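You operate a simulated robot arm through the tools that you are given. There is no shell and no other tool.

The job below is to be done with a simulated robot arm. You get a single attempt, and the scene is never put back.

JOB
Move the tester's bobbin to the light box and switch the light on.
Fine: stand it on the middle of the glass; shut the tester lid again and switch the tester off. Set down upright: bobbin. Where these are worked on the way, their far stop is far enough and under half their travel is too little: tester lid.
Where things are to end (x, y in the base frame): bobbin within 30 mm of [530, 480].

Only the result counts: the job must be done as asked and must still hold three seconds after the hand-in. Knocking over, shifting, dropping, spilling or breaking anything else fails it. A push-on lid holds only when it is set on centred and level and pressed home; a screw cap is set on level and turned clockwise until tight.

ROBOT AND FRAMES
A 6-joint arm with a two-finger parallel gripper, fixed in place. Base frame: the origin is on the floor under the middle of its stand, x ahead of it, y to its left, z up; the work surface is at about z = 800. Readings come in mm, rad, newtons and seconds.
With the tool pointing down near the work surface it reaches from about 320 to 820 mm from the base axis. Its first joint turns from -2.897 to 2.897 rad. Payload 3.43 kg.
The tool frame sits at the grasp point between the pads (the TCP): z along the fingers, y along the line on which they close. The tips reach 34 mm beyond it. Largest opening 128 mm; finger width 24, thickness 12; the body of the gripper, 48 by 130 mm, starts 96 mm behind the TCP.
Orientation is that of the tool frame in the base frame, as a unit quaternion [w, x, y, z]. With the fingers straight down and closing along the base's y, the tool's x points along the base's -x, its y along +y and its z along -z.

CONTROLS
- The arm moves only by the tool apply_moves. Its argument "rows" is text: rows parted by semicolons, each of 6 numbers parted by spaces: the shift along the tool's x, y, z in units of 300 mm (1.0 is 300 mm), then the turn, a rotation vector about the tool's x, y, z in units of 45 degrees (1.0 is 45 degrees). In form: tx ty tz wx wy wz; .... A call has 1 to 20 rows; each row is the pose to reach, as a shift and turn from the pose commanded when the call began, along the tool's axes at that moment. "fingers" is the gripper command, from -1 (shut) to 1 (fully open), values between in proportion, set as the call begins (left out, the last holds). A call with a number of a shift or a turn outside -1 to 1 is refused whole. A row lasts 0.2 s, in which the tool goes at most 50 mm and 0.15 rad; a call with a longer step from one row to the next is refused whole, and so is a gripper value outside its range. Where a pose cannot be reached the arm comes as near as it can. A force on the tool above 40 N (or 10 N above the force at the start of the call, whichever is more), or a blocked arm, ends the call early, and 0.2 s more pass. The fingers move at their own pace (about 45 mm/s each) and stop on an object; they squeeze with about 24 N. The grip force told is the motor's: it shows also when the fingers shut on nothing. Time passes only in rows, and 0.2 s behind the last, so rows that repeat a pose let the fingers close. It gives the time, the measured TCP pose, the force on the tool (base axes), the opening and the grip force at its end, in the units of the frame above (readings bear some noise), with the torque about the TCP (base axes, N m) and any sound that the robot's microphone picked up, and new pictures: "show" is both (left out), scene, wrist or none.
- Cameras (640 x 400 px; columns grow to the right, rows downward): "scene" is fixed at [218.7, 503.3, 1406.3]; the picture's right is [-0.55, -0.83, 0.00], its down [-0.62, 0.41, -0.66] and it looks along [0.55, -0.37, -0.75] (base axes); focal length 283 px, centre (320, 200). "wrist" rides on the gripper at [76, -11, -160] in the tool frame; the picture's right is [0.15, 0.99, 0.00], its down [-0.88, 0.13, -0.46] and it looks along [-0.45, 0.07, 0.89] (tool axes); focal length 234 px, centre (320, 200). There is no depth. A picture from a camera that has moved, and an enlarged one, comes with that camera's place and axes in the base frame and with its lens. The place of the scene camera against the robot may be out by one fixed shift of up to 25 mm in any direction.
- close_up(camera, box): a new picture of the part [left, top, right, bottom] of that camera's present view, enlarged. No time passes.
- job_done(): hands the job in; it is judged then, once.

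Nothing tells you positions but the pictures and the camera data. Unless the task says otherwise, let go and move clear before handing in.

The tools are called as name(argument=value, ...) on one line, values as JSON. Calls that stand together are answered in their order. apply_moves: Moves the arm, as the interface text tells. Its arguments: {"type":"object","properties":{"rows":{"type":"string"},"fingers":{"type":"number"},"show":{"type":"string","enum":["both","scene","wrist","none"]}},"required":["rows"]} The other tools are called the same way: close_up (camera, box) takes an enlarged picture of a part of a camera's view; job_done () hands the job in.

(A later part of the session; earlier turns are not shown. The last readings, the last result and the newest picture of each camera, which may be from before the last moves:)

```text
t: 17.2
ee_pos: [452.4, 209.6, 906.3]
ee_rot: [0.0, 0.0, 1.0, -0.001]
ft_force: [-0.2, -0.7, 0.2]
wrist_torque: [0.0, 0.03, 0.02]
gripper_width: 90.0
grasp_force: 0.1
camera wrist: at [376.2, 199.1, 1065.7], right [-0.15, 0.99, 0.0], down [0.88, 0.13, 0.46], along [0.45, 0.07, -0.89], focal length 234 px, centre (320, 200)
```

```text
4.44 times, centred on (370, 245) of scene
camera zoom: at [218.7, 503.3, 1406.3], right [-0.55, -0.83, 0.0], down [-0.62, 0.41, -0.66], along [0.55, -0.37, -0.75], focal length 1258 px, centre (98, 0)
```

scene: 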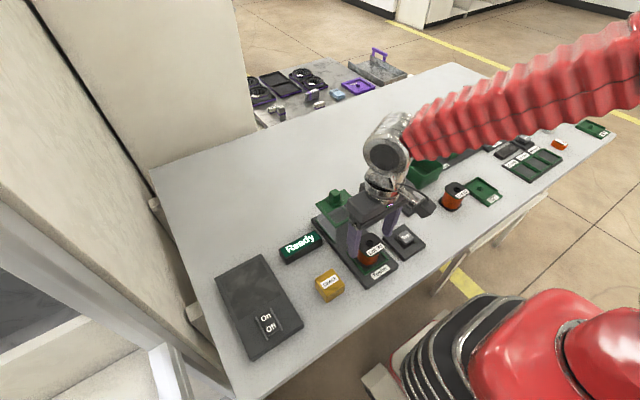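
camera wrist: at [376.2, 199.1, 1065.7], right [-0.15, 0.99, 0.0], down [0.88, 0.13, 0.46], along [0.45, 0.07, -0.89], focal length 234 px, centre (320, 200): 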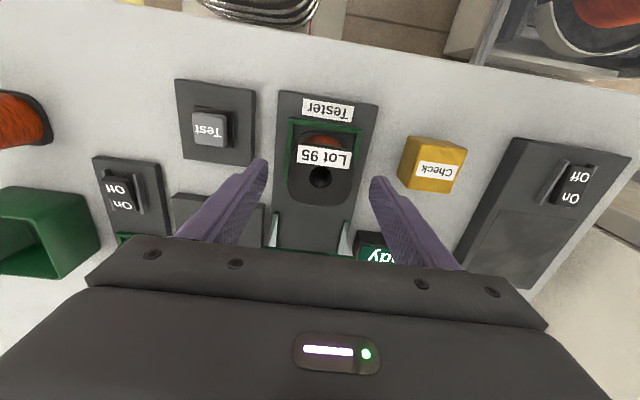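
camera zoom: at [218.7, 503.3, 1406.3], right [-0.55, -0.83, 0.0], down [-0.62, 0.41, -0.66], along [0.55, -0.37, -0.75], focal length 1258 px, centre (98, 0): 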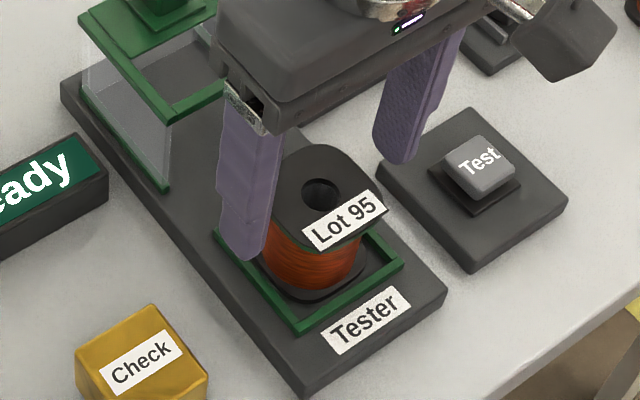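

The fingers straddle the bobbin cleanly. I'm descending to put the pads at the top flange with the tips above the nest frame.

apply_moves(rows="0.002 0.003 0.05 0 0 0; 0.002 0.003 0.09 0 0 0; 0.002 0.003 0.12 0 0 0; 0.002 0.003 0.134 0 0 0; 0.002 0.003 0.134 0 0 0", show="both")

close_up(camera="wrist", box=[220, 80, 420, 250])

close_up(camera="scene", box=[320, 200, 420, 290])

```text
t: 18.4
ee_pos: [450.8, 211.3, 866.3]
ee_rot: [0.001, 0.0, 1.0, 0.0]
ft_force: [-0.6, -0.2, 0.8]
wrist_torque: [-0.01, -0.02, 0.0]
gripper_width: 89.3
grasp_force: 0.0
camera wrist: at [375.7, 200.4, 1025.8], right [-0.15, 0.99, 0.0], down [0.88, 0.13, 0.46], along [0.45, 0.07, -0.89], focal length 234 px, centre (320, 200)
```

scene: 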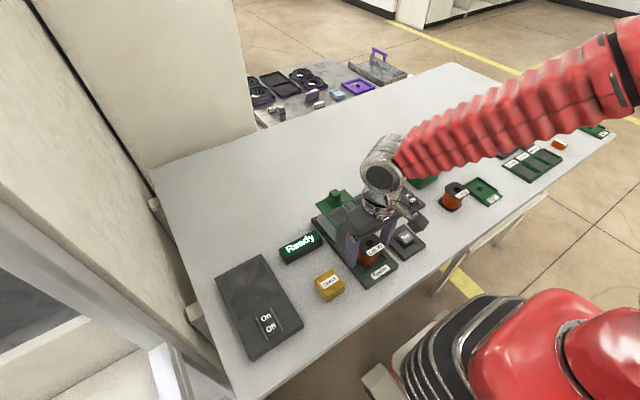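
wrist: 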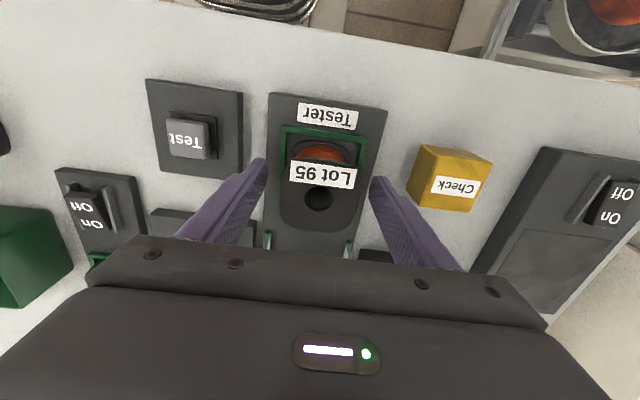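

```text
2.35 times, centred on (320, 165) of wrist
camera zoom: at [375.7, 200.4, 1025.8], right [-0.15, 0.99, 0.0], down [0.88, 0.13, 0.46], along [0.45, 0.07, -0.89], focal length 551 px, centre (320, 282)
```

zoom: 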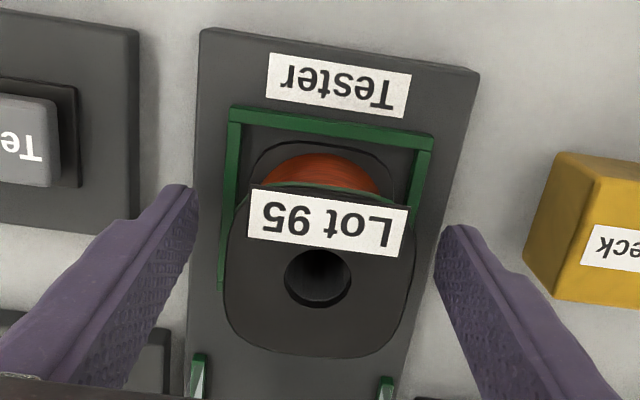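

```text
4.44 times, centred on (370, 245) of scene
camera zoom: at [218.7, 503.3, 1406.3], right [-0.55, -0.83, 0.0], down [-0.62, 0.41, -0.66], along [0.55, -0.37, -0.75], focal length 1258 px, centre (98, 0)
```

zoom: 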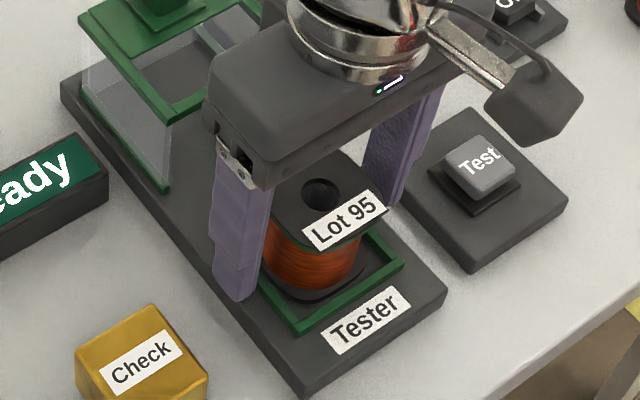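

The bobbin is centred between the pads. I'm closing the grip.

apply_moves(rows="0 0 0 0 0 0; 0 0 0 0 0 0; 0 0 0 0 0 0; 0 0 0 0 0 0; 0 0 0 0 0 0", fingers=-1, show="none")

```text
t: 19.6
ee_pos: [450.9, 211.5, 865.6]
ee_rot: [0.0, 0.0, 1.0, 0.0]
ft_force: [0.2, -1.3, 1.2]
wrist_torque: [-0.01, 0.03, -0.02]
gripper_width: 55.4
grasp_force: 23.7
```

It's gripped at 55 mm. I'm lifting straight up.

apply_moves(rows="0 0 -0.03 0 0 0; 0 0 -0.07 0 0 0; 0 0 -0.12 0 0 0; 0 0 -0.2 0 0 0; 0 0 -0.3 0 0 0; 0 0 -0.4 0 0 0; 0 0 -0.4 0 0 0", show="both")

close_up(camera="scene", box=[280, 140, 440, 290])

```text
t: 21.2
ee_pos: [451.4, 213.3, 986.2]
ee_rot: [0.0, 0.0, 1.0, 0.0]
ft_force: [0.0, -0.3, -3.0]
wrist_torque: [-0.02, -0.01, 0.01]
gripper_width: 55.6
grasp_force: 24.1
camera wrist: at [375.4, 201.2, 1146.0], right [-0.15, 0.99, 0.0], down [0.88, 0.13, 0.46], along [0.45, 0.07, -0.89], focal length 234 px, centre (320, 200)
```

scene: 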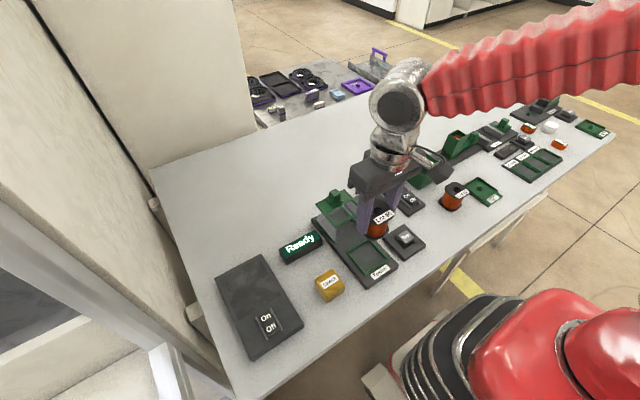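
wrist: 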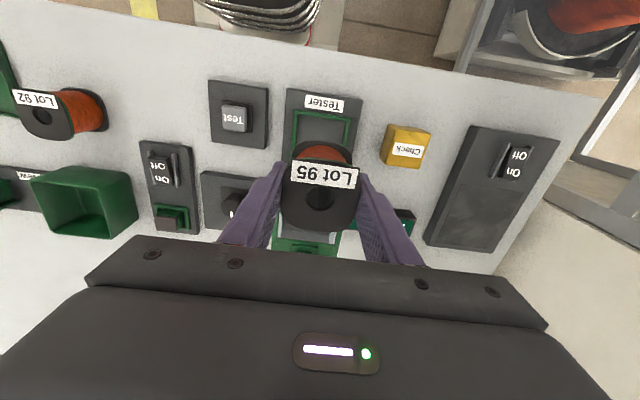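

```text
2.67 times, centred on (360, 215) of scene
camera zoom: at [218.7, 503.3, 1406.3], right [-0.55, -0.83, 0.0], down [-0.62, 0.41, -0.66], along [0.55, -0.37, -0.75], focal length 755 px, centre (213, 160)
```

zoom: 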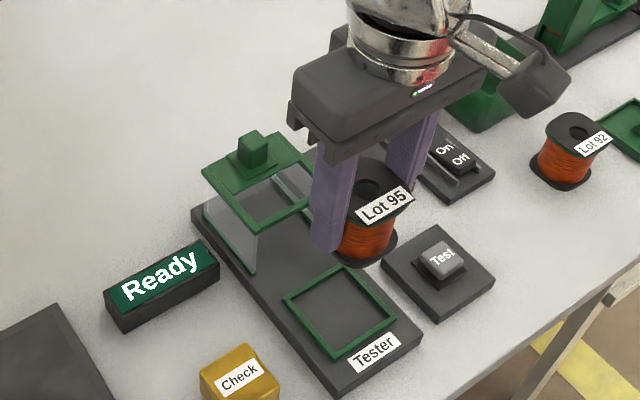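

The bobbin is held upright, and the load is about 3 N. I'm carrying it over the light box glass at (530, 480).

apply_moves(rows="-0.02 0.06 0 0 0 0; -0.05 0.16 0 0 0 0; -0.08 0.27 0 0 0 0; -0.11 0.38 0 0 0 0; -0.14 0.49 0 0 0 0; -0.17 0.6 0 0 0 0; -0.21 0.71 0 0 0 0; -0.24 0.81 0 0 0 0; -0.262 0.875 0 0 0 0; -0.262 0.894 0 0 0 0; -0.262 0.894 0 0 0 0", show="both")

close_up(camera="scene", box=[190, 180, 350, 370])

close_up(camera="wrist", box=[220, 80, 420, 250])

```text
t: 23.6
ee_pos: [529.9, 479.3, 987.0]
ee_rot: [0.0, 0.0, 1.0, 0.001]
ft_force: [0.2, 0.2, -3.0]
wrist_torque: [0.02, 0.0, -0.01]
gripper_width: 55.6
grasp_force: 24.0
camera wrist: at [454.3, 469.0, 1145.8], right [-0.15, 0.99, 0.0], down [0.88, 0.13, 0.46], along [0.45, 0.07, -0.89], focal length 234 px, centre (320, 200)
```

scene: 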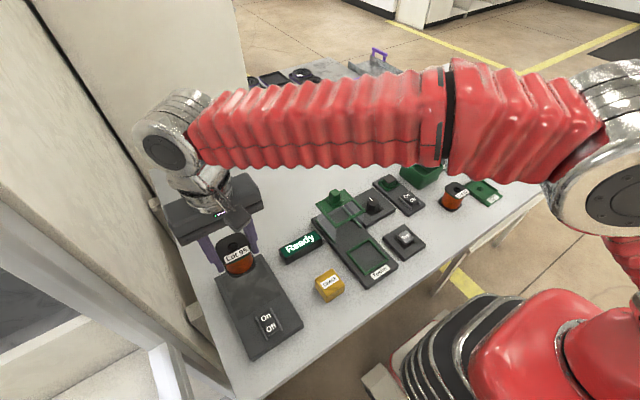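
wrist: 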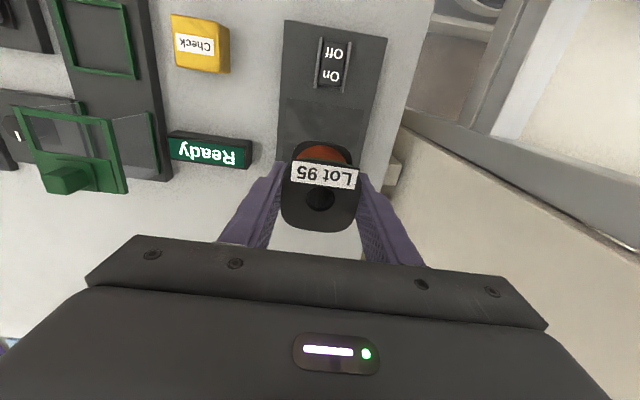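

```text
2.11 times, centred on (270, 275) of scene
camera zoom: at [218.7, 503.3, 1406.3], right [-0.55, -0.83, 0.0], down [-0.62, 0.41, -0.66], along [0.55, -0.37, -0.75], focal length 596 px, centre (425, 42)
```

zoom: 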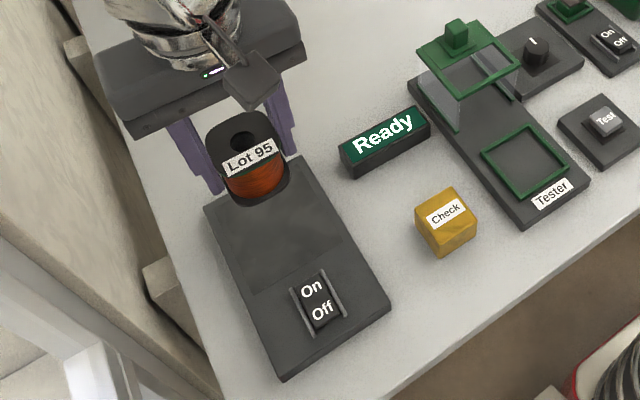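

```text
2.35 times, centred on (320, 165) of wrist
camera zoom: at [454.3, 469.0, 1145.8], right [-0.15, 0.99, 0.0], down [0.88, 0.13, 0.46], along [0.45, 0.07, -0.89], focal length 551 px, centre (320, 282)
```

zoom: 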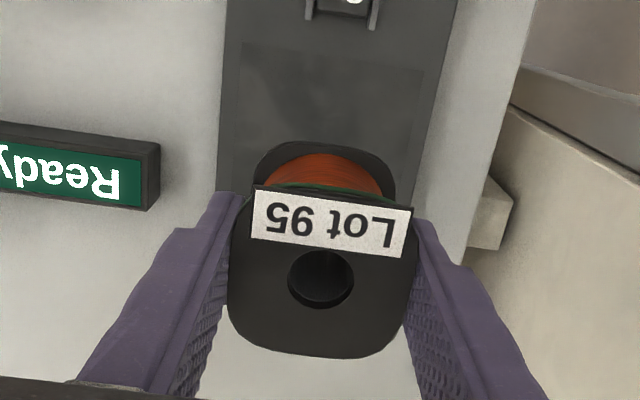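

The glass spans about x 480–580, y 430–531, so its middle is at (530, 480) and I'm right above it. I'm lowering, slowly near contact.

apply_moves(rows="0 0 0.08 0 0 0; 0 0 0.17 0 0 0; 0 0 0.25 0 0 0; 0 0 0.3 0 0 0; 0 0 0.34 0 0 0; 0 0 0.34 0 0 0", show="both")

close_up(camera="scene", box=[200, 210, 300, 310])

```text
t: 25.0
ee_pos: [529.1, 478.5, 882.7]
ee_rot: [0.0, -0.001, 1.0, -0.001]
ft_force: [0.1, -0.3, -2.4]
wrist_torque: [0.02, 0.01, 0.0]
gripper_width: 55.7
grasp_force: 23.7
camera wrist: at [454.2, 469.1, 1043.5], right [-0.15, 0.99, 0.0], down [0.88, 0.13, 0.46], along [0.45, 0.07, -0.89], focal length 234 px, centre (320, 200)
```

scene: 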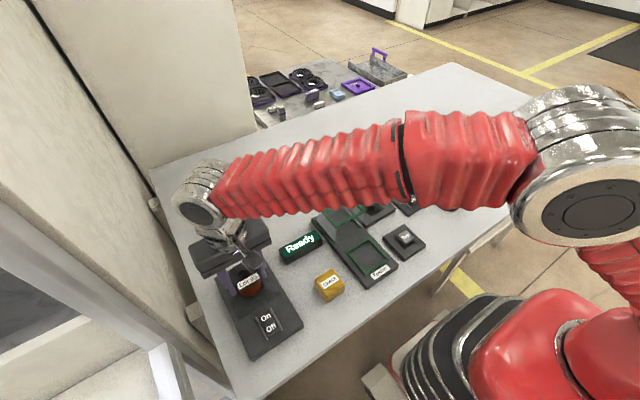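
wrist: 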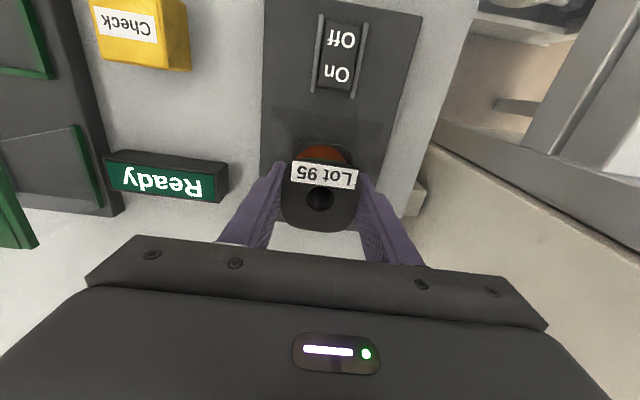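

```text
4.00 times, centred on (250, 260) of scene
camera zoom: at [218.7, 503.3, 1406.3], right [-0.55, -0.83, 0.0], down [-0.62, 0.41, -0.66], along [0.55, -0.37, -0.75], focal length 1133 px, centre (600, -40)
```

zoom: 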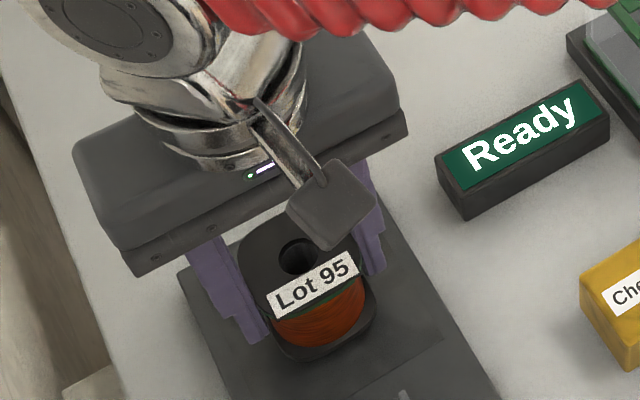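

There's no contact yet. I'm lowering in small steps and watching the vertical force.

apply_moves(rows="0 0 0.005 0 0 0; 0 0 0.01 0 0 0; 0 0 0.015 0 0 0; 0 0 0.02 0 0 0; 0 0 0.02 0 0 0", show="none")

```text
t: 26.2
ee_pos: [529.3, 480.0, 877.3]
ee_rot: [0.0, 0.0, 1.0, 0.0]
ft_force: [0.2, -0.2, -2.1]
wrist_torque: [0.02, 0.01, 0.03]
gripper_width: 55.6
grasp_force: 23.6
```

apply_moves(rows="0 0 0.005 0 0 0; 0 0 0.01 0 0 0; 0 0 0.013 0 0 0; 0 0 0.013 0 0 0", show="none")

```text
t: 27.2
ee_pos: [530.7, 481.2, 874.9]
ee_rot: [-0.001, 0.0, 1.0, 0.0]
ft_force: [-0.7, 0.1, -3.7]
wrist_torque: [0.0, -0.08, 0.02]
gripper_width: 55.4
grasp_force: 24.0
```

apply_moves(rows="0 0 0.004 0 0 0; 0 0 0.008 0 0 0; 0 0 0.011 0 0 0; 0 0 0.011 0 0 0", show="none")

```text
t: 28.2
ee_pos: [530.0, 478.1, 870.4]
ee_rot: [0.0, 0.0, 1.0, 0.0]
ft_force: [0.3, -1.0, -3.5]
wrist_torque: [0.0, 0.01, 0.0]
gripper_width: 55.5
grasp_force: 23.7
```

apply_moves(rows="0 0 0.004 0 0 0; 0 0 0.008 0 0 0; 0 0 0.011 0 0 0; 0 0 0.011 0 0 0", show="both")

close_up(camera="scene", box=[200, 220, 300, 320])

```text
t: 29.2
ee_pos: [529.8, 479.1, 870.0]
ee_rot: [0.001, 0.0, 1.0, 0.001]
ft_force: [-3.9, -4.7, 21.8]
wrist_torque: [-0.02, -0.01, 0.04]
gripper_width: 55.4
grasp_force: 23.9
camera wrist: at [453.7, 468.6, 1029.2], right [-0.15, 0.99, 0.0], down [0.88, 0.13, 0.46], along [0.45, 0.07, -0.89], focal length 234 px, centre (320, 200)
```

scene: 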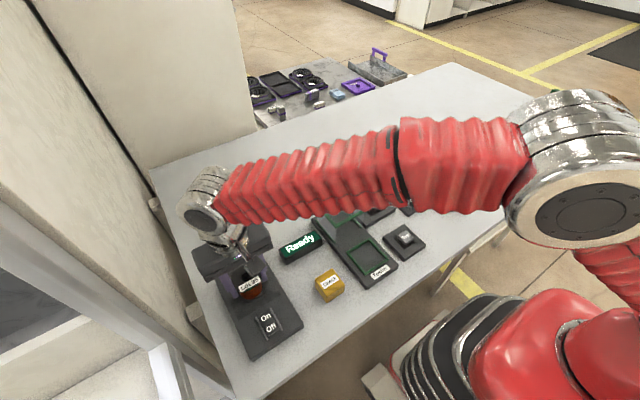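
wrist: 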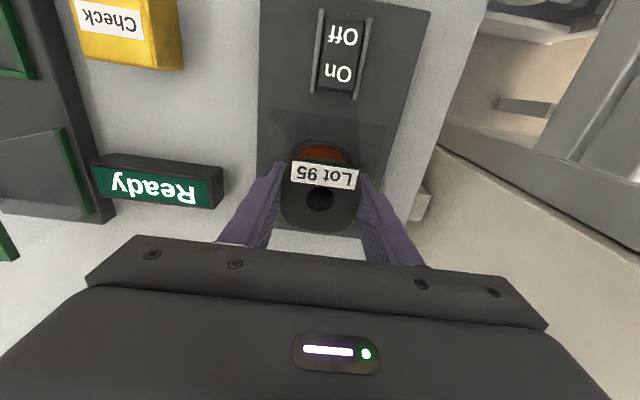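

```text
4.00 times, centred on (250, 270) of scene
camera zoom: at [218.7, 503.3, 1406.3], right [-0.55, -0.83, 0.0], down [-0.62, 0.41, -0.66], along [0.55, -0.37, -0.75], focal length 1133 px, centre (600, -80)
```

zoom: 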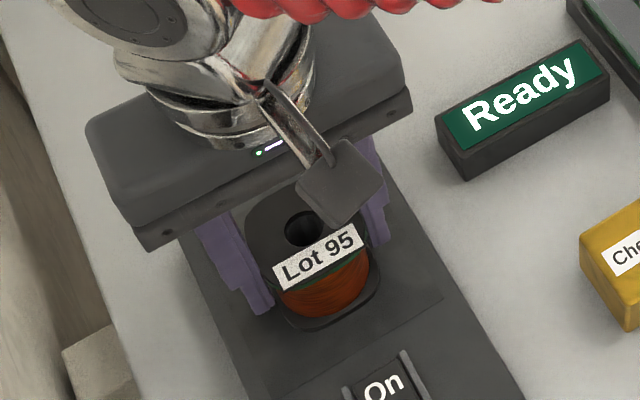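

The bobbin is resting on the glass. I'll ease the load, then open the fingers and rise straight up.

apply_moves(rows="0 0 -0.006 0 0 0; 0 0 -0.006 0 0 0", show="none")

apply_moves(rows="0 0 0 0 0 0; 0 0 0 0 0 0; 0 0 0 0 0 0; 0 0 0 0 0 0", fingers=0.3, show="both")

close_up(camera="wrist", box=[220, 80, 420, 250])

```text
t: 29.8
ee_pos: [530.3, 479.1, 870.5]
ee_rot: [0.0, 0.0, 1.0, 0.001]
ft_force: [2.6, 1.2, 11.1]
wrist_torque: [0.23, -0.44, 0.03]
gripper_width: 55.4
grasp_force: 24.5
```

```text
t: 30.8
ee_pos: [530.5, 480.3, 871.5]
ee_rot: [0.0, 0.0, 1.0, 0.0]
ft_force: [0.3, 0.1, -0.7]
wrist_torque: [0.02, 0.02, -0.02]
gripper_width: 83.3
grasp_force: 0.1
camera wrist: at [453.9, 468.7, 1029.2], right [-0.15, 0.99, 0.0], down [0.88, 0.13, 0.46], along [0.45, 0.07, -0.89], focal length 234 px, centre (320, 200)
```

scene: 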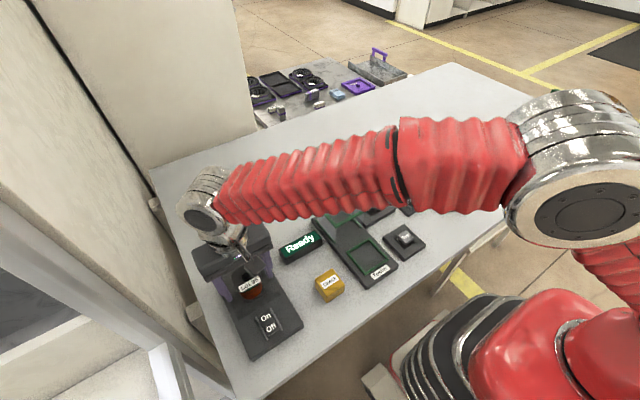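
wrist: 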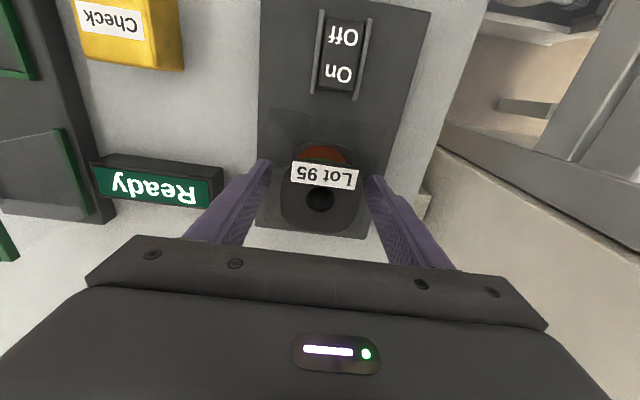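

```text
2.35 times, centred on (320, 165) of wrist
camera zoom: at [453.9, 468.7, 1029.2], right [-0.15, 0.99, 0.0], down [0.88, 0.13, 0.46], along [0.45, 0.07, -0.89], focal length 551 px, centre (320, 282)
```

zoom: 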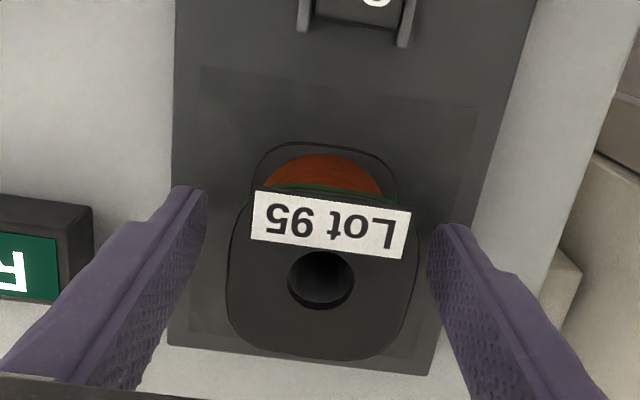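

The bobbin is released and standing on the glass. I'm rising clear, then moving back to look at the light switch.

apply_moves(rows="0 0 -0.04 0 0 0; 0 0 -0.12 0 0 0; 0 0 -0.24 0 0 0; 0 0 -0.36 0 0 0; 0.12 0 -0.4 0 0 0; 0.26 0 -0.4 0 0 0; 0.4 0 -0.4 0 0 0; 0.4 0 -0.4 0 0 0", show="both")

close_up(camera="wrist", box=[240, 80, 420, 230])

close_up(camera="scene", box=[200, 220, 330, 370])

```text
t: 32.6
ee_pos: [409.2, 479.0, 990.6]
ee_rot: [0.0, 0.0, 1.0, 0.001]
ft_force: [1.1, -0.4, 0.1]
wrist_torque: [0.0, 0.03, -0.02]
gripper_width: 83.4
grasp_force: 0.1
camera wrist: at [333.7, 468.3, 1149.9], right [-0.15, 0.99, 0.0], down [0.88, 0.13, 0.46], along [0.45, 0.07, -0.89], focal length 234 px, centre (320, 200)
```

scene: 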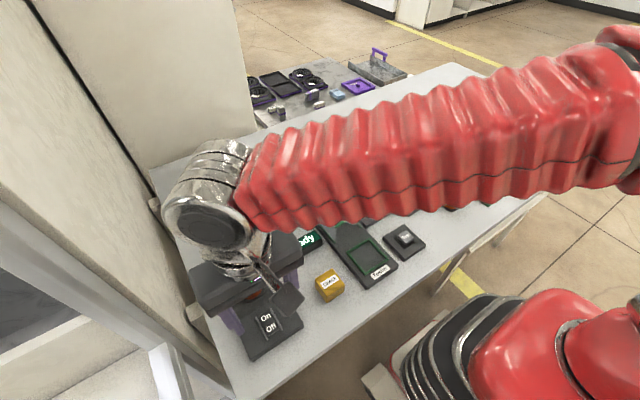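
wrist: 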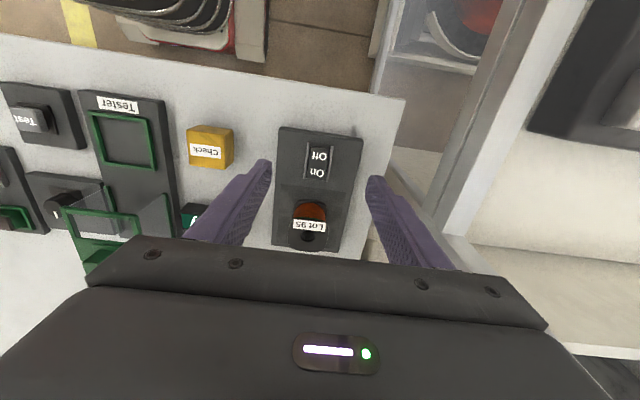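

```text
2.67 times, centred on (330, 155) of wrist
camera zoom: at [333.7, 468.3, 1149.9], right [-0.15, 0.99, 0.0], down [0.88, 0.13, 0.46], along [0.45, 0.07, -0.89], focal length 624 px, centre (293, 320)
```

zoom: 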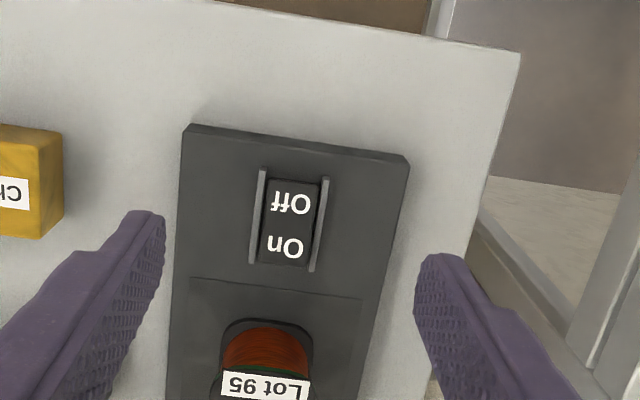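

```text
2.67 times, centred on (265, 295) of scene
camera zoom: at [218.7, 503.3, 1406.3], right [-0.55, -0.83, 0.0], down [-0.62, 0.41, -0.66], along [0.55, -0.37, -0.75], focal length 755 px, centre (467, -53)
```

zoom: 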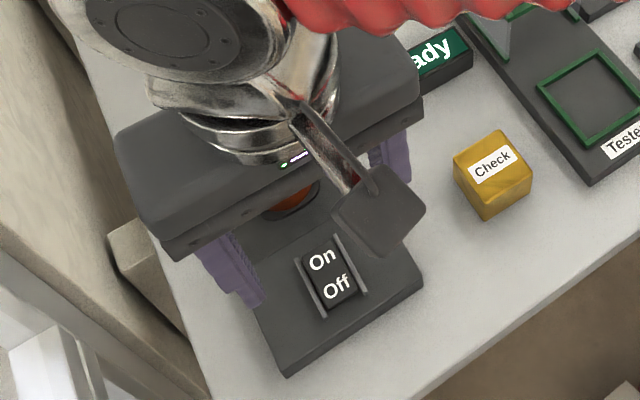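

The light-box rocker spans about x 416–460 at y≈480, with its On end at the +x side raised. I'll close the fingers and come over the On end from above.

apply_moves(rows="0 0 0 0 0 0; -0.05 0.001 0 0 0 0; -0.1 0.001 0.05 0 0 0; -0.145 0.001 0.12 0 0 0; -0.145 0.001 0.2 0 0 0; -0.145 0.001 0.28 0 0 0; -0.145 0.001 0.28 0 0 0", fingers=-1, show="both")

close_up(camera="wrist", box=[240, 80, 420, 250])

close_up(camera="scene", box=[200, 240, 330, 370])

```text
t: 34.2
ee_pos: [453.7, 479.3, 906.0]
ee_rot: [0.001, 0.0, 1.0, 0.0]
ft_force: [0.0, -0.3, 0.5]
wrist_torque: [0.01, 0.02, 0.0]
gripper_width: 0.0
grasp_force: 24.2
camera wrist: at [377.9, 469.0, 1064.8], right [-0.15, 0.99, 0.0], down [0.88, 0.13, 0.46], along [0.45, 0.07, -0.89], focal length 234 px, centre (320, 200)
```

scene: 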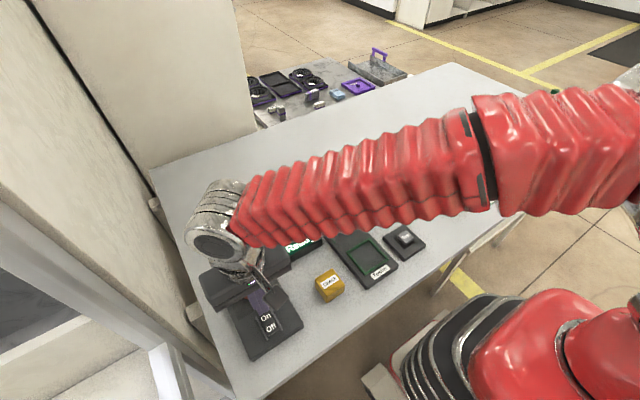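
wrist: 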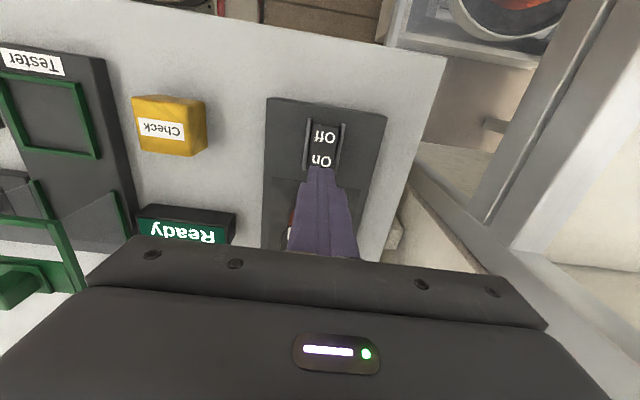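

```text
2.35 times, centred on (330, 165) of wrist
camera zoom: at [377.9, 469.0, 1064.8], right [-0.15, 0.99, 0.0], down [0.88, 0.13, 0.46], along [0.45, 0.07, -0.89], focal length 551 px, centre (296, 282)
```

zoom: 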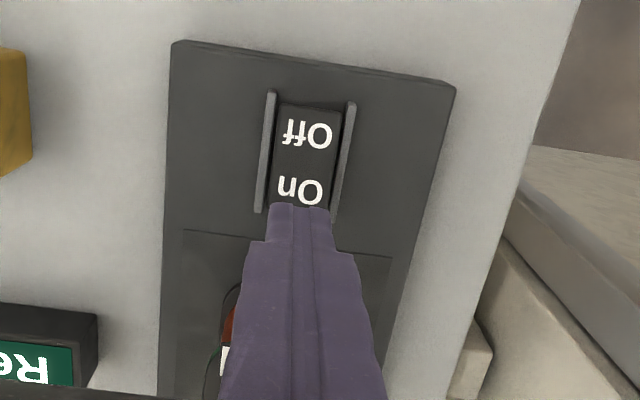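

```text
3.08 times, centred on (265, 305) of scene
camera zoom: at [218.7, 503.3, 1406.3], right [-0.55, -0.83, 0.0], down [-0.62, 0.41, -0.66], along [0.55, -0.37, -0.75], focal length 871 px, centre (489, -123)
```

zoom: 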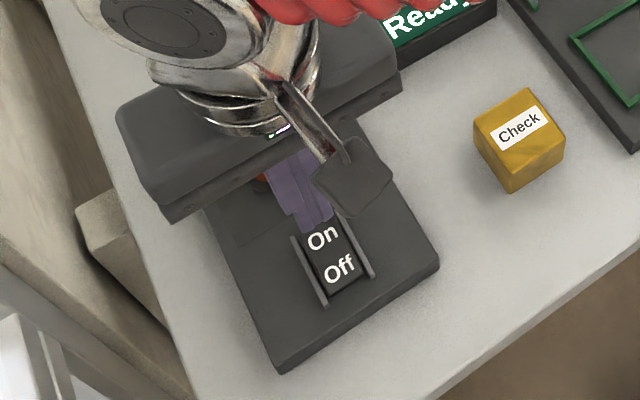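

The fingertips line up over the "On" end, between the guard rails. I'm descending and pressing gently.

apply_moves(rows="0 0 0.04 0 0 0; 0 0 0.07 0 0 0; 0 0 0.085 0 0 0; 0 0 0.095 0 0 0; 0 0 0.105 0 0 0; 0 0 0.115 0 0 0; 0 0 0.115 0 0 0", show="wrist")

```text
t: 35.8
ee_pos: [453.9, 480.3, 873.2]
ee_rot: [0.002, 0.0, 1.0, 0.001]
ft_force: [3.7, -6.5, 27.6]
wrist_torque: [-0.24, 0.18, -0.08]
gripper_width: 0.0
grasp_force: 24.3
camera wrist: at [377.7, 468.7, 1032.5], right [-0.15, 0.99, 0.0], down [0.88, 0.13, 0.46], along [0.45, 0.07, -0.89], focal length 234 px, centre (320, 200)
```

wrist: 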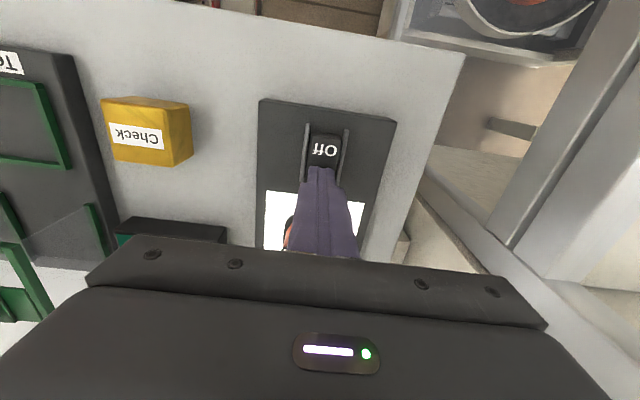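

The glass is lit, so the light is on. I'm lifting off the switch and checking.

apply_moves(rows="0 0 -0.03 0 0 0; 0 0 -0.1 0 0 0; 0 0 -0.22 0 0 0; 0 0 -0.35 0 0 0; 0 0 -0.45 0 0 0; 0 0 -0.45 0 0 0", show="both")

close_up(camera="scene", box=[200, 220, 330, 370])

close_up(camera="wrist", box=[220, 80, 420, 250])

```text
t: 37.2
ee_pos: [453.6, 479.2, 1005.3]
ee_rot: [0.0, 0.0, 1.0, 0.0]
ft_force: [1.0, -0.4, 0.3]
wrist_torque: [-0.01, -0.01, -0.01]
gripper_width: 0.2
grasp_force: 23.7
camera wrist: at [378.1, 468.5, 1166.0], right [-0.15, 0.99, 0.0], down [0.88, 0.13, 0.46], along [0.45, 0.07, -0.89], focal length 234 px, centre (320, 200)
```

scene: 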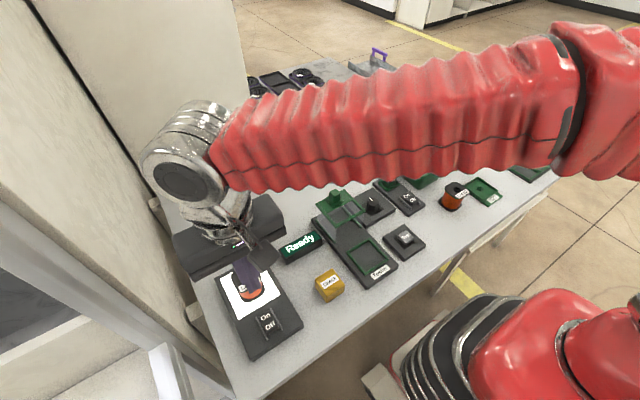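
wrist: 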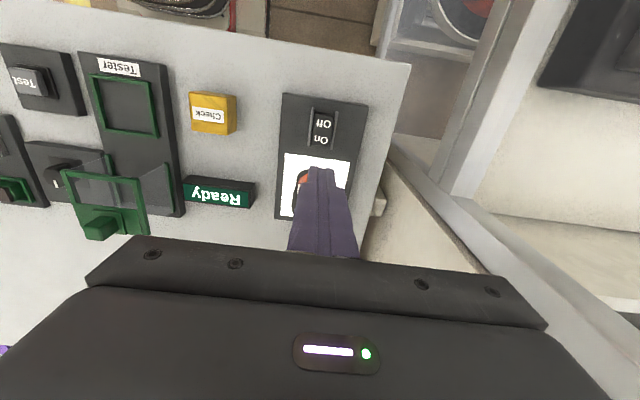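

```text
2.67 times, centred on (265, 295) of scene
camera zoom: at [218.7, 503.3, 1406.3], right [-0.55, -0.83, 0.0], down [-0.62, 0.41, -0.66], along [0.55, -0.37, -0.75], focal length 755 px, centre (467, -53)
```

zoom: 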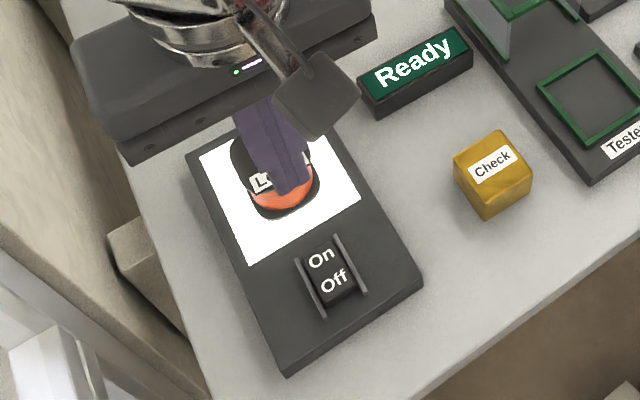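

```text
2.35 times, centred on (320, 165) of wrist
camera zoom: at [378.1, 468.5, 1166.0], right [-0.15, 0.99, 0.0], down [0.88, 0.13, 0.46], along [0.45, 0.07, -0.89], focal length 551 px, centre (320, 282)
```

zoom: 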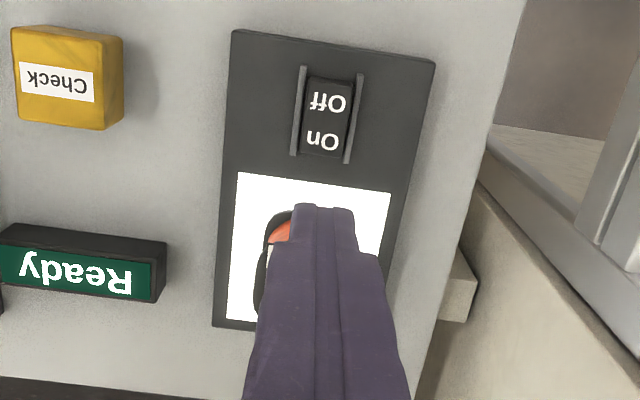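

The light is on and the bobbin is standing on the glass. Next I'll close the tester lid, so I'm moving above its handle at about (590, 209.7).

apply_moves(rows="-0.06 -0.128 0 0 0 0; -0.12 -0.256 0 0 0 0; -0.18 -0.384 0 0 0 0; -0.24 -0.512 0 0 0 0; -0.31 -0.64 0 0 0 0; -0.38 -0.77 0 0 0 0; -0.453 -0.898 0 0 0 0; -0.453 -0.898 0 0 0 0", fingers=-0.06, show="both")

close_up(camera="wrist", box=[240, 60, 420, 230])

close_up(camera="scene", box=[200, 220, 330, 370])

```text
t: 39.0
ee_pos: [589.0, 209.3, 1006.1]
ee_rot: [0.0, 0.0, 1.0, 0.0]
ft_force: [0.4, 0.1, -0.6]
wrist_torque: [0.01, -0.01, -0.03]
gripper_width: 60.1
grasp_force: 0.0
camera wrist: at [513.6, 199.5, 1166.1], right [-0.15, 0.99, 0.0], down [0.88, 0.13, 0.46], along [0.45, 0.07, -0.89], focal length 234 px, centre (320, 200)
```

scene: 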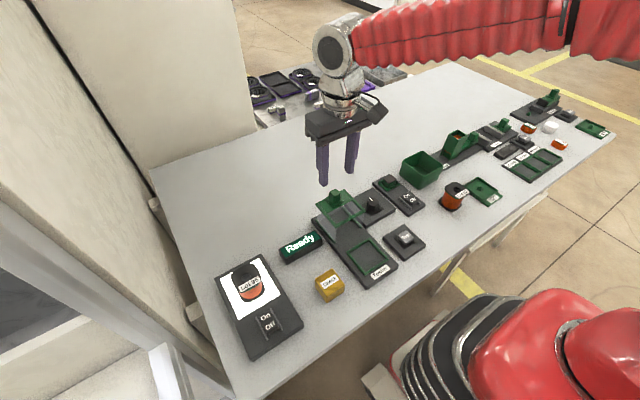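
wrist: 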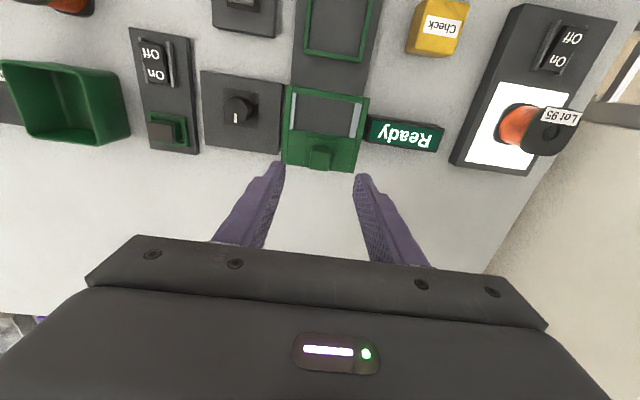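

```text
2.35 times, centred on (330, 145) of wrist
camera zoom: at [513.6, 199.5, 1166.1], right [-0.15, 0.99, 0.0], down [0.88, 0.13, 0.46], along [0.45, 0.07, -0.89], focal length 551 px, centre (296, 329)
```

zoom: 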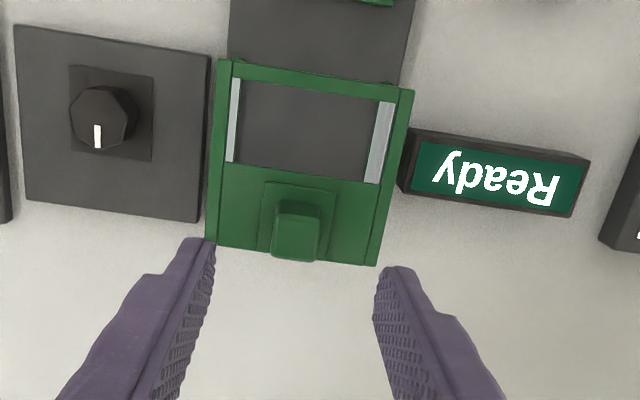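

```text
2.67 times, centred on (265, 295) of scene
camera zoom: at [218.7, 503.3, 1406.3], right [-0.55, -0.83, 0.0], down [-0.62, 0.41, -0.66], along [0.55, -0.37, -0.75], focal length 755 px, centre (467, -53)
```

zoom: 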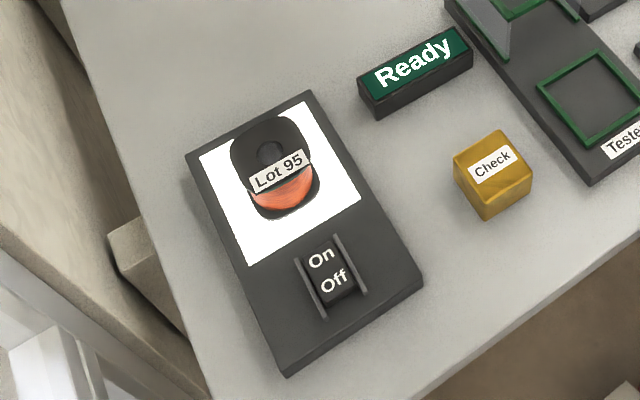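

The bobbin stands in the middle of the lit glass. I'm descending onto the lid handle and gripping it.

apply_moves(rows="0 0.001 0.08 0 0 0; 0 0.001 0.16 0 0 0; 0 0.001 0.2 0 0 0; 0 0.001 0.232 0 0 0; 0 0.001 0.232 0 0 0", show="wrist")

apply_moves(rows="0 0 0 0 0 0; 0 0 0 0 0 0; 0 0 0 0 0 0; 0 0 0 0 0 0; 0 0 0 0 0 0", fingers=-1, show="none")

```text
t: 40.2
ee_pos: [590.3, 209.0, 936.6]
ee_rot: [0.0, 0.0, 1.0, 0.0]
ft_force: [-0.7, -0.8, 0.1]
wrist_torque: [0.02, -0.05, 0.02]
gripper_width: 60.1
grasp_force: 0.0
camera wrist: at [513.9, 199.5, 1095.7], right [-0.15, 0.99, 0.0], down [0.88, 0.13, 0.46], along [0.45, 0.07, -0.89], focal length 234 px, centre (320, 200)
```

wrist: 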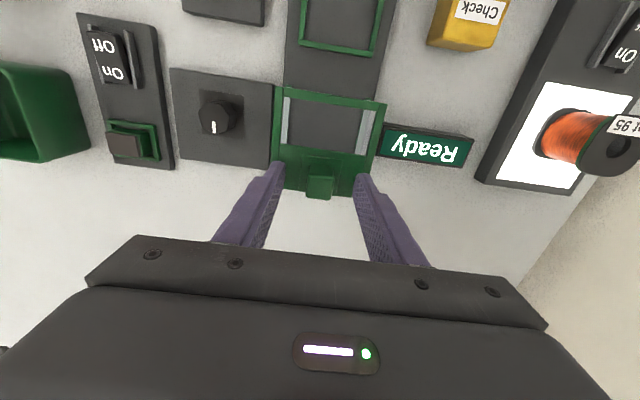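

```text
t: 41.4
ee_pos: [589.3, 209.9, 936.4]
ee_rot: [0.0, 0.0, 1.0, 0.0]
ft_force: [-0.1, -0.2, -1.0]
wrist_torque: [0.02, -0.06, -0.01]
gripper_width: 21.8
grasp_force: 45.3
```

It's gripped with no side load. I'm sliding the lid back in -x.

apply_moves(rows="0.03 0 0 0 0 0; 0.07 0 0 0 0 0; 0.11 0 0 0 0 0; 0.15 0 0 0 0 0; 0.19 0 0 0 0 0; 0.19 0 0 0 0 0", show="none")

```text
t: 42.8
ee_pos: [532.7, 210.2, 936.4]
ee_rot: [0.0, 0.0, 1.0, 0.001]
ft_force: [-0.8, -10.9, 2.2]
wrist_torque: [-0.35, -0.65, -0.07]
gripper_width: 21.7
grasp_force: 44.8
```

apply_moves(rows="0.04 -0.002 0 0 0 0; 0.08 -0.002 0 0 0 0; 0.12 -0.002 0 0 0 0; 0.15 -0.002 0 0 0 0; 0.17 -0.002 0 0 0 0; 0.18 -0.002 0 0 0 0; 0.18 -0.002 0 0 0 0", show="none")

```text
t: 44.4
ee_pos: [478.2, 209.4, 936.9]
ee_rot: [0.0, 0.001, 1.0, 0.0]
ft_force: [1.3, 0.6, -5.5]
wrist_torque: [0.15, -0.89, -0.06]
gripper_width: 21.9
grasp_force: 44.7
```

The lid is nearly home. I'm taking small steps to the closed stop.

apply_moves(rows="0.005 0 0 0 0 0; 0.01 0 0 0 0 0; 0.015 0 0 0 0 0; 0.02 0 0 0 0 0; 0.025 0 0 0 0 0; 0.025 0 0 0 0 0", show="both")

```text
t: 45.8
ee_pos: [473.8, 210.0, 937.3]
ee_rot: [0.002, 0.0, 1.0, 0.001]
ft_force: [34.5, -0.5, -13.0]
wrist_torque: [-0.26, -0.8, -0.02]
gripper_width: 22.1
grasp_force: 45.0
camera wrist: at [397.3, 199.2, 1095.9], right [-0.15, 0.99, 0.0], down [0.88, 0.13, 0.46], along [0.45, 0.07, -0.89], focal length 234 px, centre (320, 200)
```

scene: 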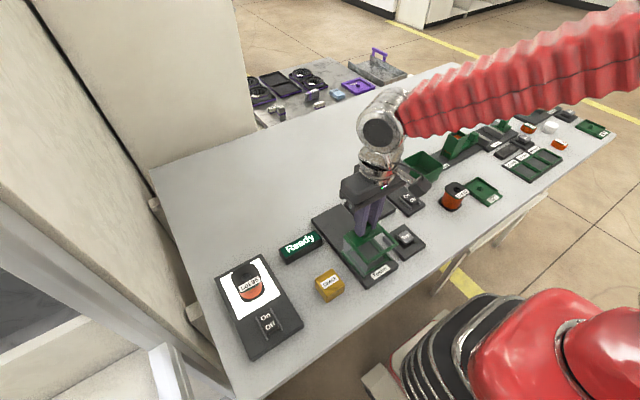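
wrist: 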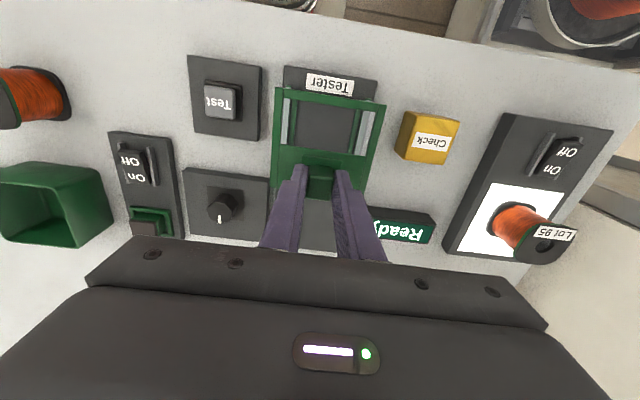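

The lid is at its closed stop (34 N reaction). I'll relax the push, release and rise.

apply_moves(rows="-0.005 0 0.002 0 0 0; -0.01 0 0.003 0 0 0; -0.01 0 0.003 0 0 0", show="none")

apply_moves(rows="0 0 0 0 0 0; 0 0 0 0 0 0; 0 0 0 0 0 0; 0 0 -0.05 0 0 0; 0 0 -0.15 0 0 0; 0 0 -0.25 0 0 0; 0 0 -0.25 0 0 0", fingers=-0.06, show="both")

close_up(camera="scene", box=[310, 160, 430, 290])

close_up(camera="wrist", box=[90, 50, 420, 250])

```text
t: 46.6
ee_pos: [474.1, 210.5, 937.3]
ee_rot: [0.0, 0.0, 1.0, 0.002]
ft_force: [10.8, -1.7, 23.1]
wrist_torque: [-0.23, -0.36, 0.12]
gripper_width: 21.8
grasp_force: 45.1
```

```text
t: 48.2
ee_pos: [473.2, 211.1, 1010.6]
ee_rot: [0.001, 0.0, 1.0, 0.001]
ft_force: [0.0, 0.7, -0.8]
wrist_torque: [-0.01, -0.03, 0.0]
gripper_width: 60.1
grasp_force: 0.0
camera wrist: at [397.9, 199.8, 1170.4], right [-0.15, 0.99, 0.0], down [0.88, 0.13, 0.46], along [0.45, 0.07, -0.89], focal length 234 px, centre (320, 200)
```

scene: 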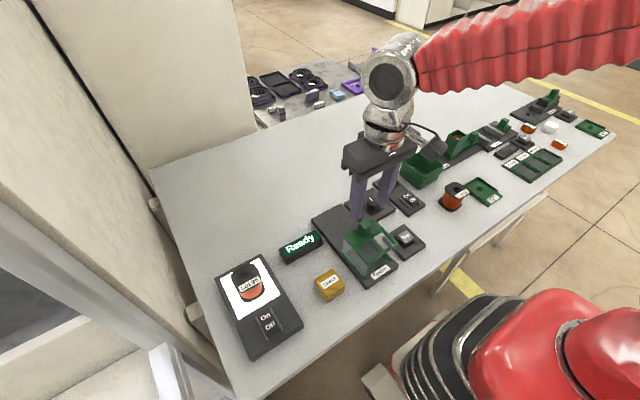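
wrist: 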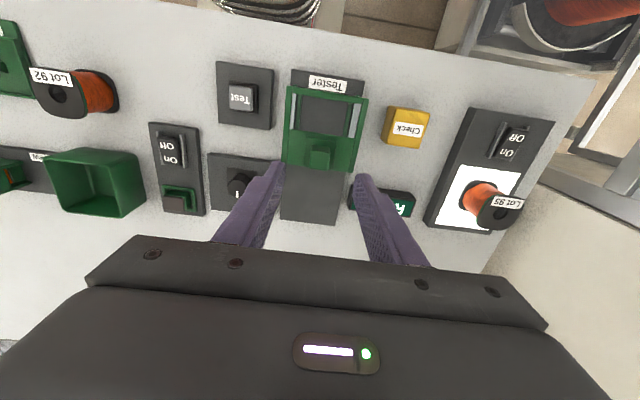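

```text
3.08 times, centred on (370, 225) of scene
camera zoom: at [218.7, 503.3, 1406.3], right [-0.55, -0.83, 0.0], down [-0.62, 0.41, -0.66], along [0.55, -0.37, -0.75], focal length 871 px, centre (166, 123)
```

zoom: 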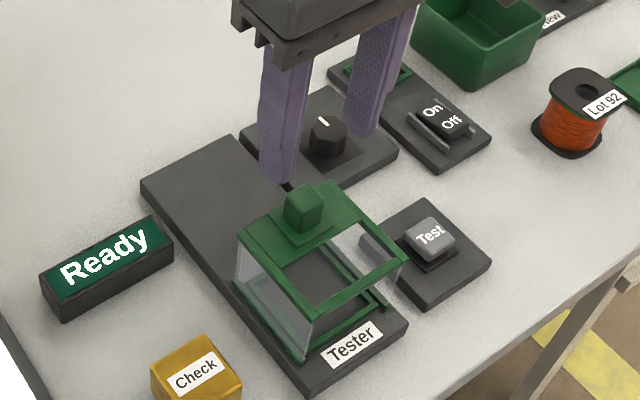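

```text
1.94 times, centred on (255, 150) of wrist
camera zoom: at [397.9, 199.8, 1170.4], right [-0.15, 0.99, 0.0], down [0.88, 0.13, 0.46], along [0.45, 0.07, -0.89], focal length 454 px, centre (446, 297)
```

zoom: 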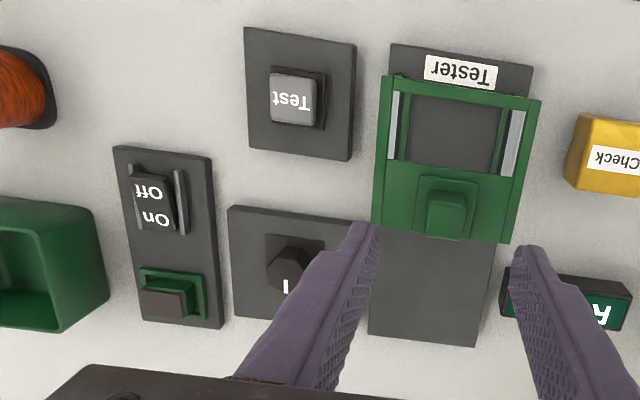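

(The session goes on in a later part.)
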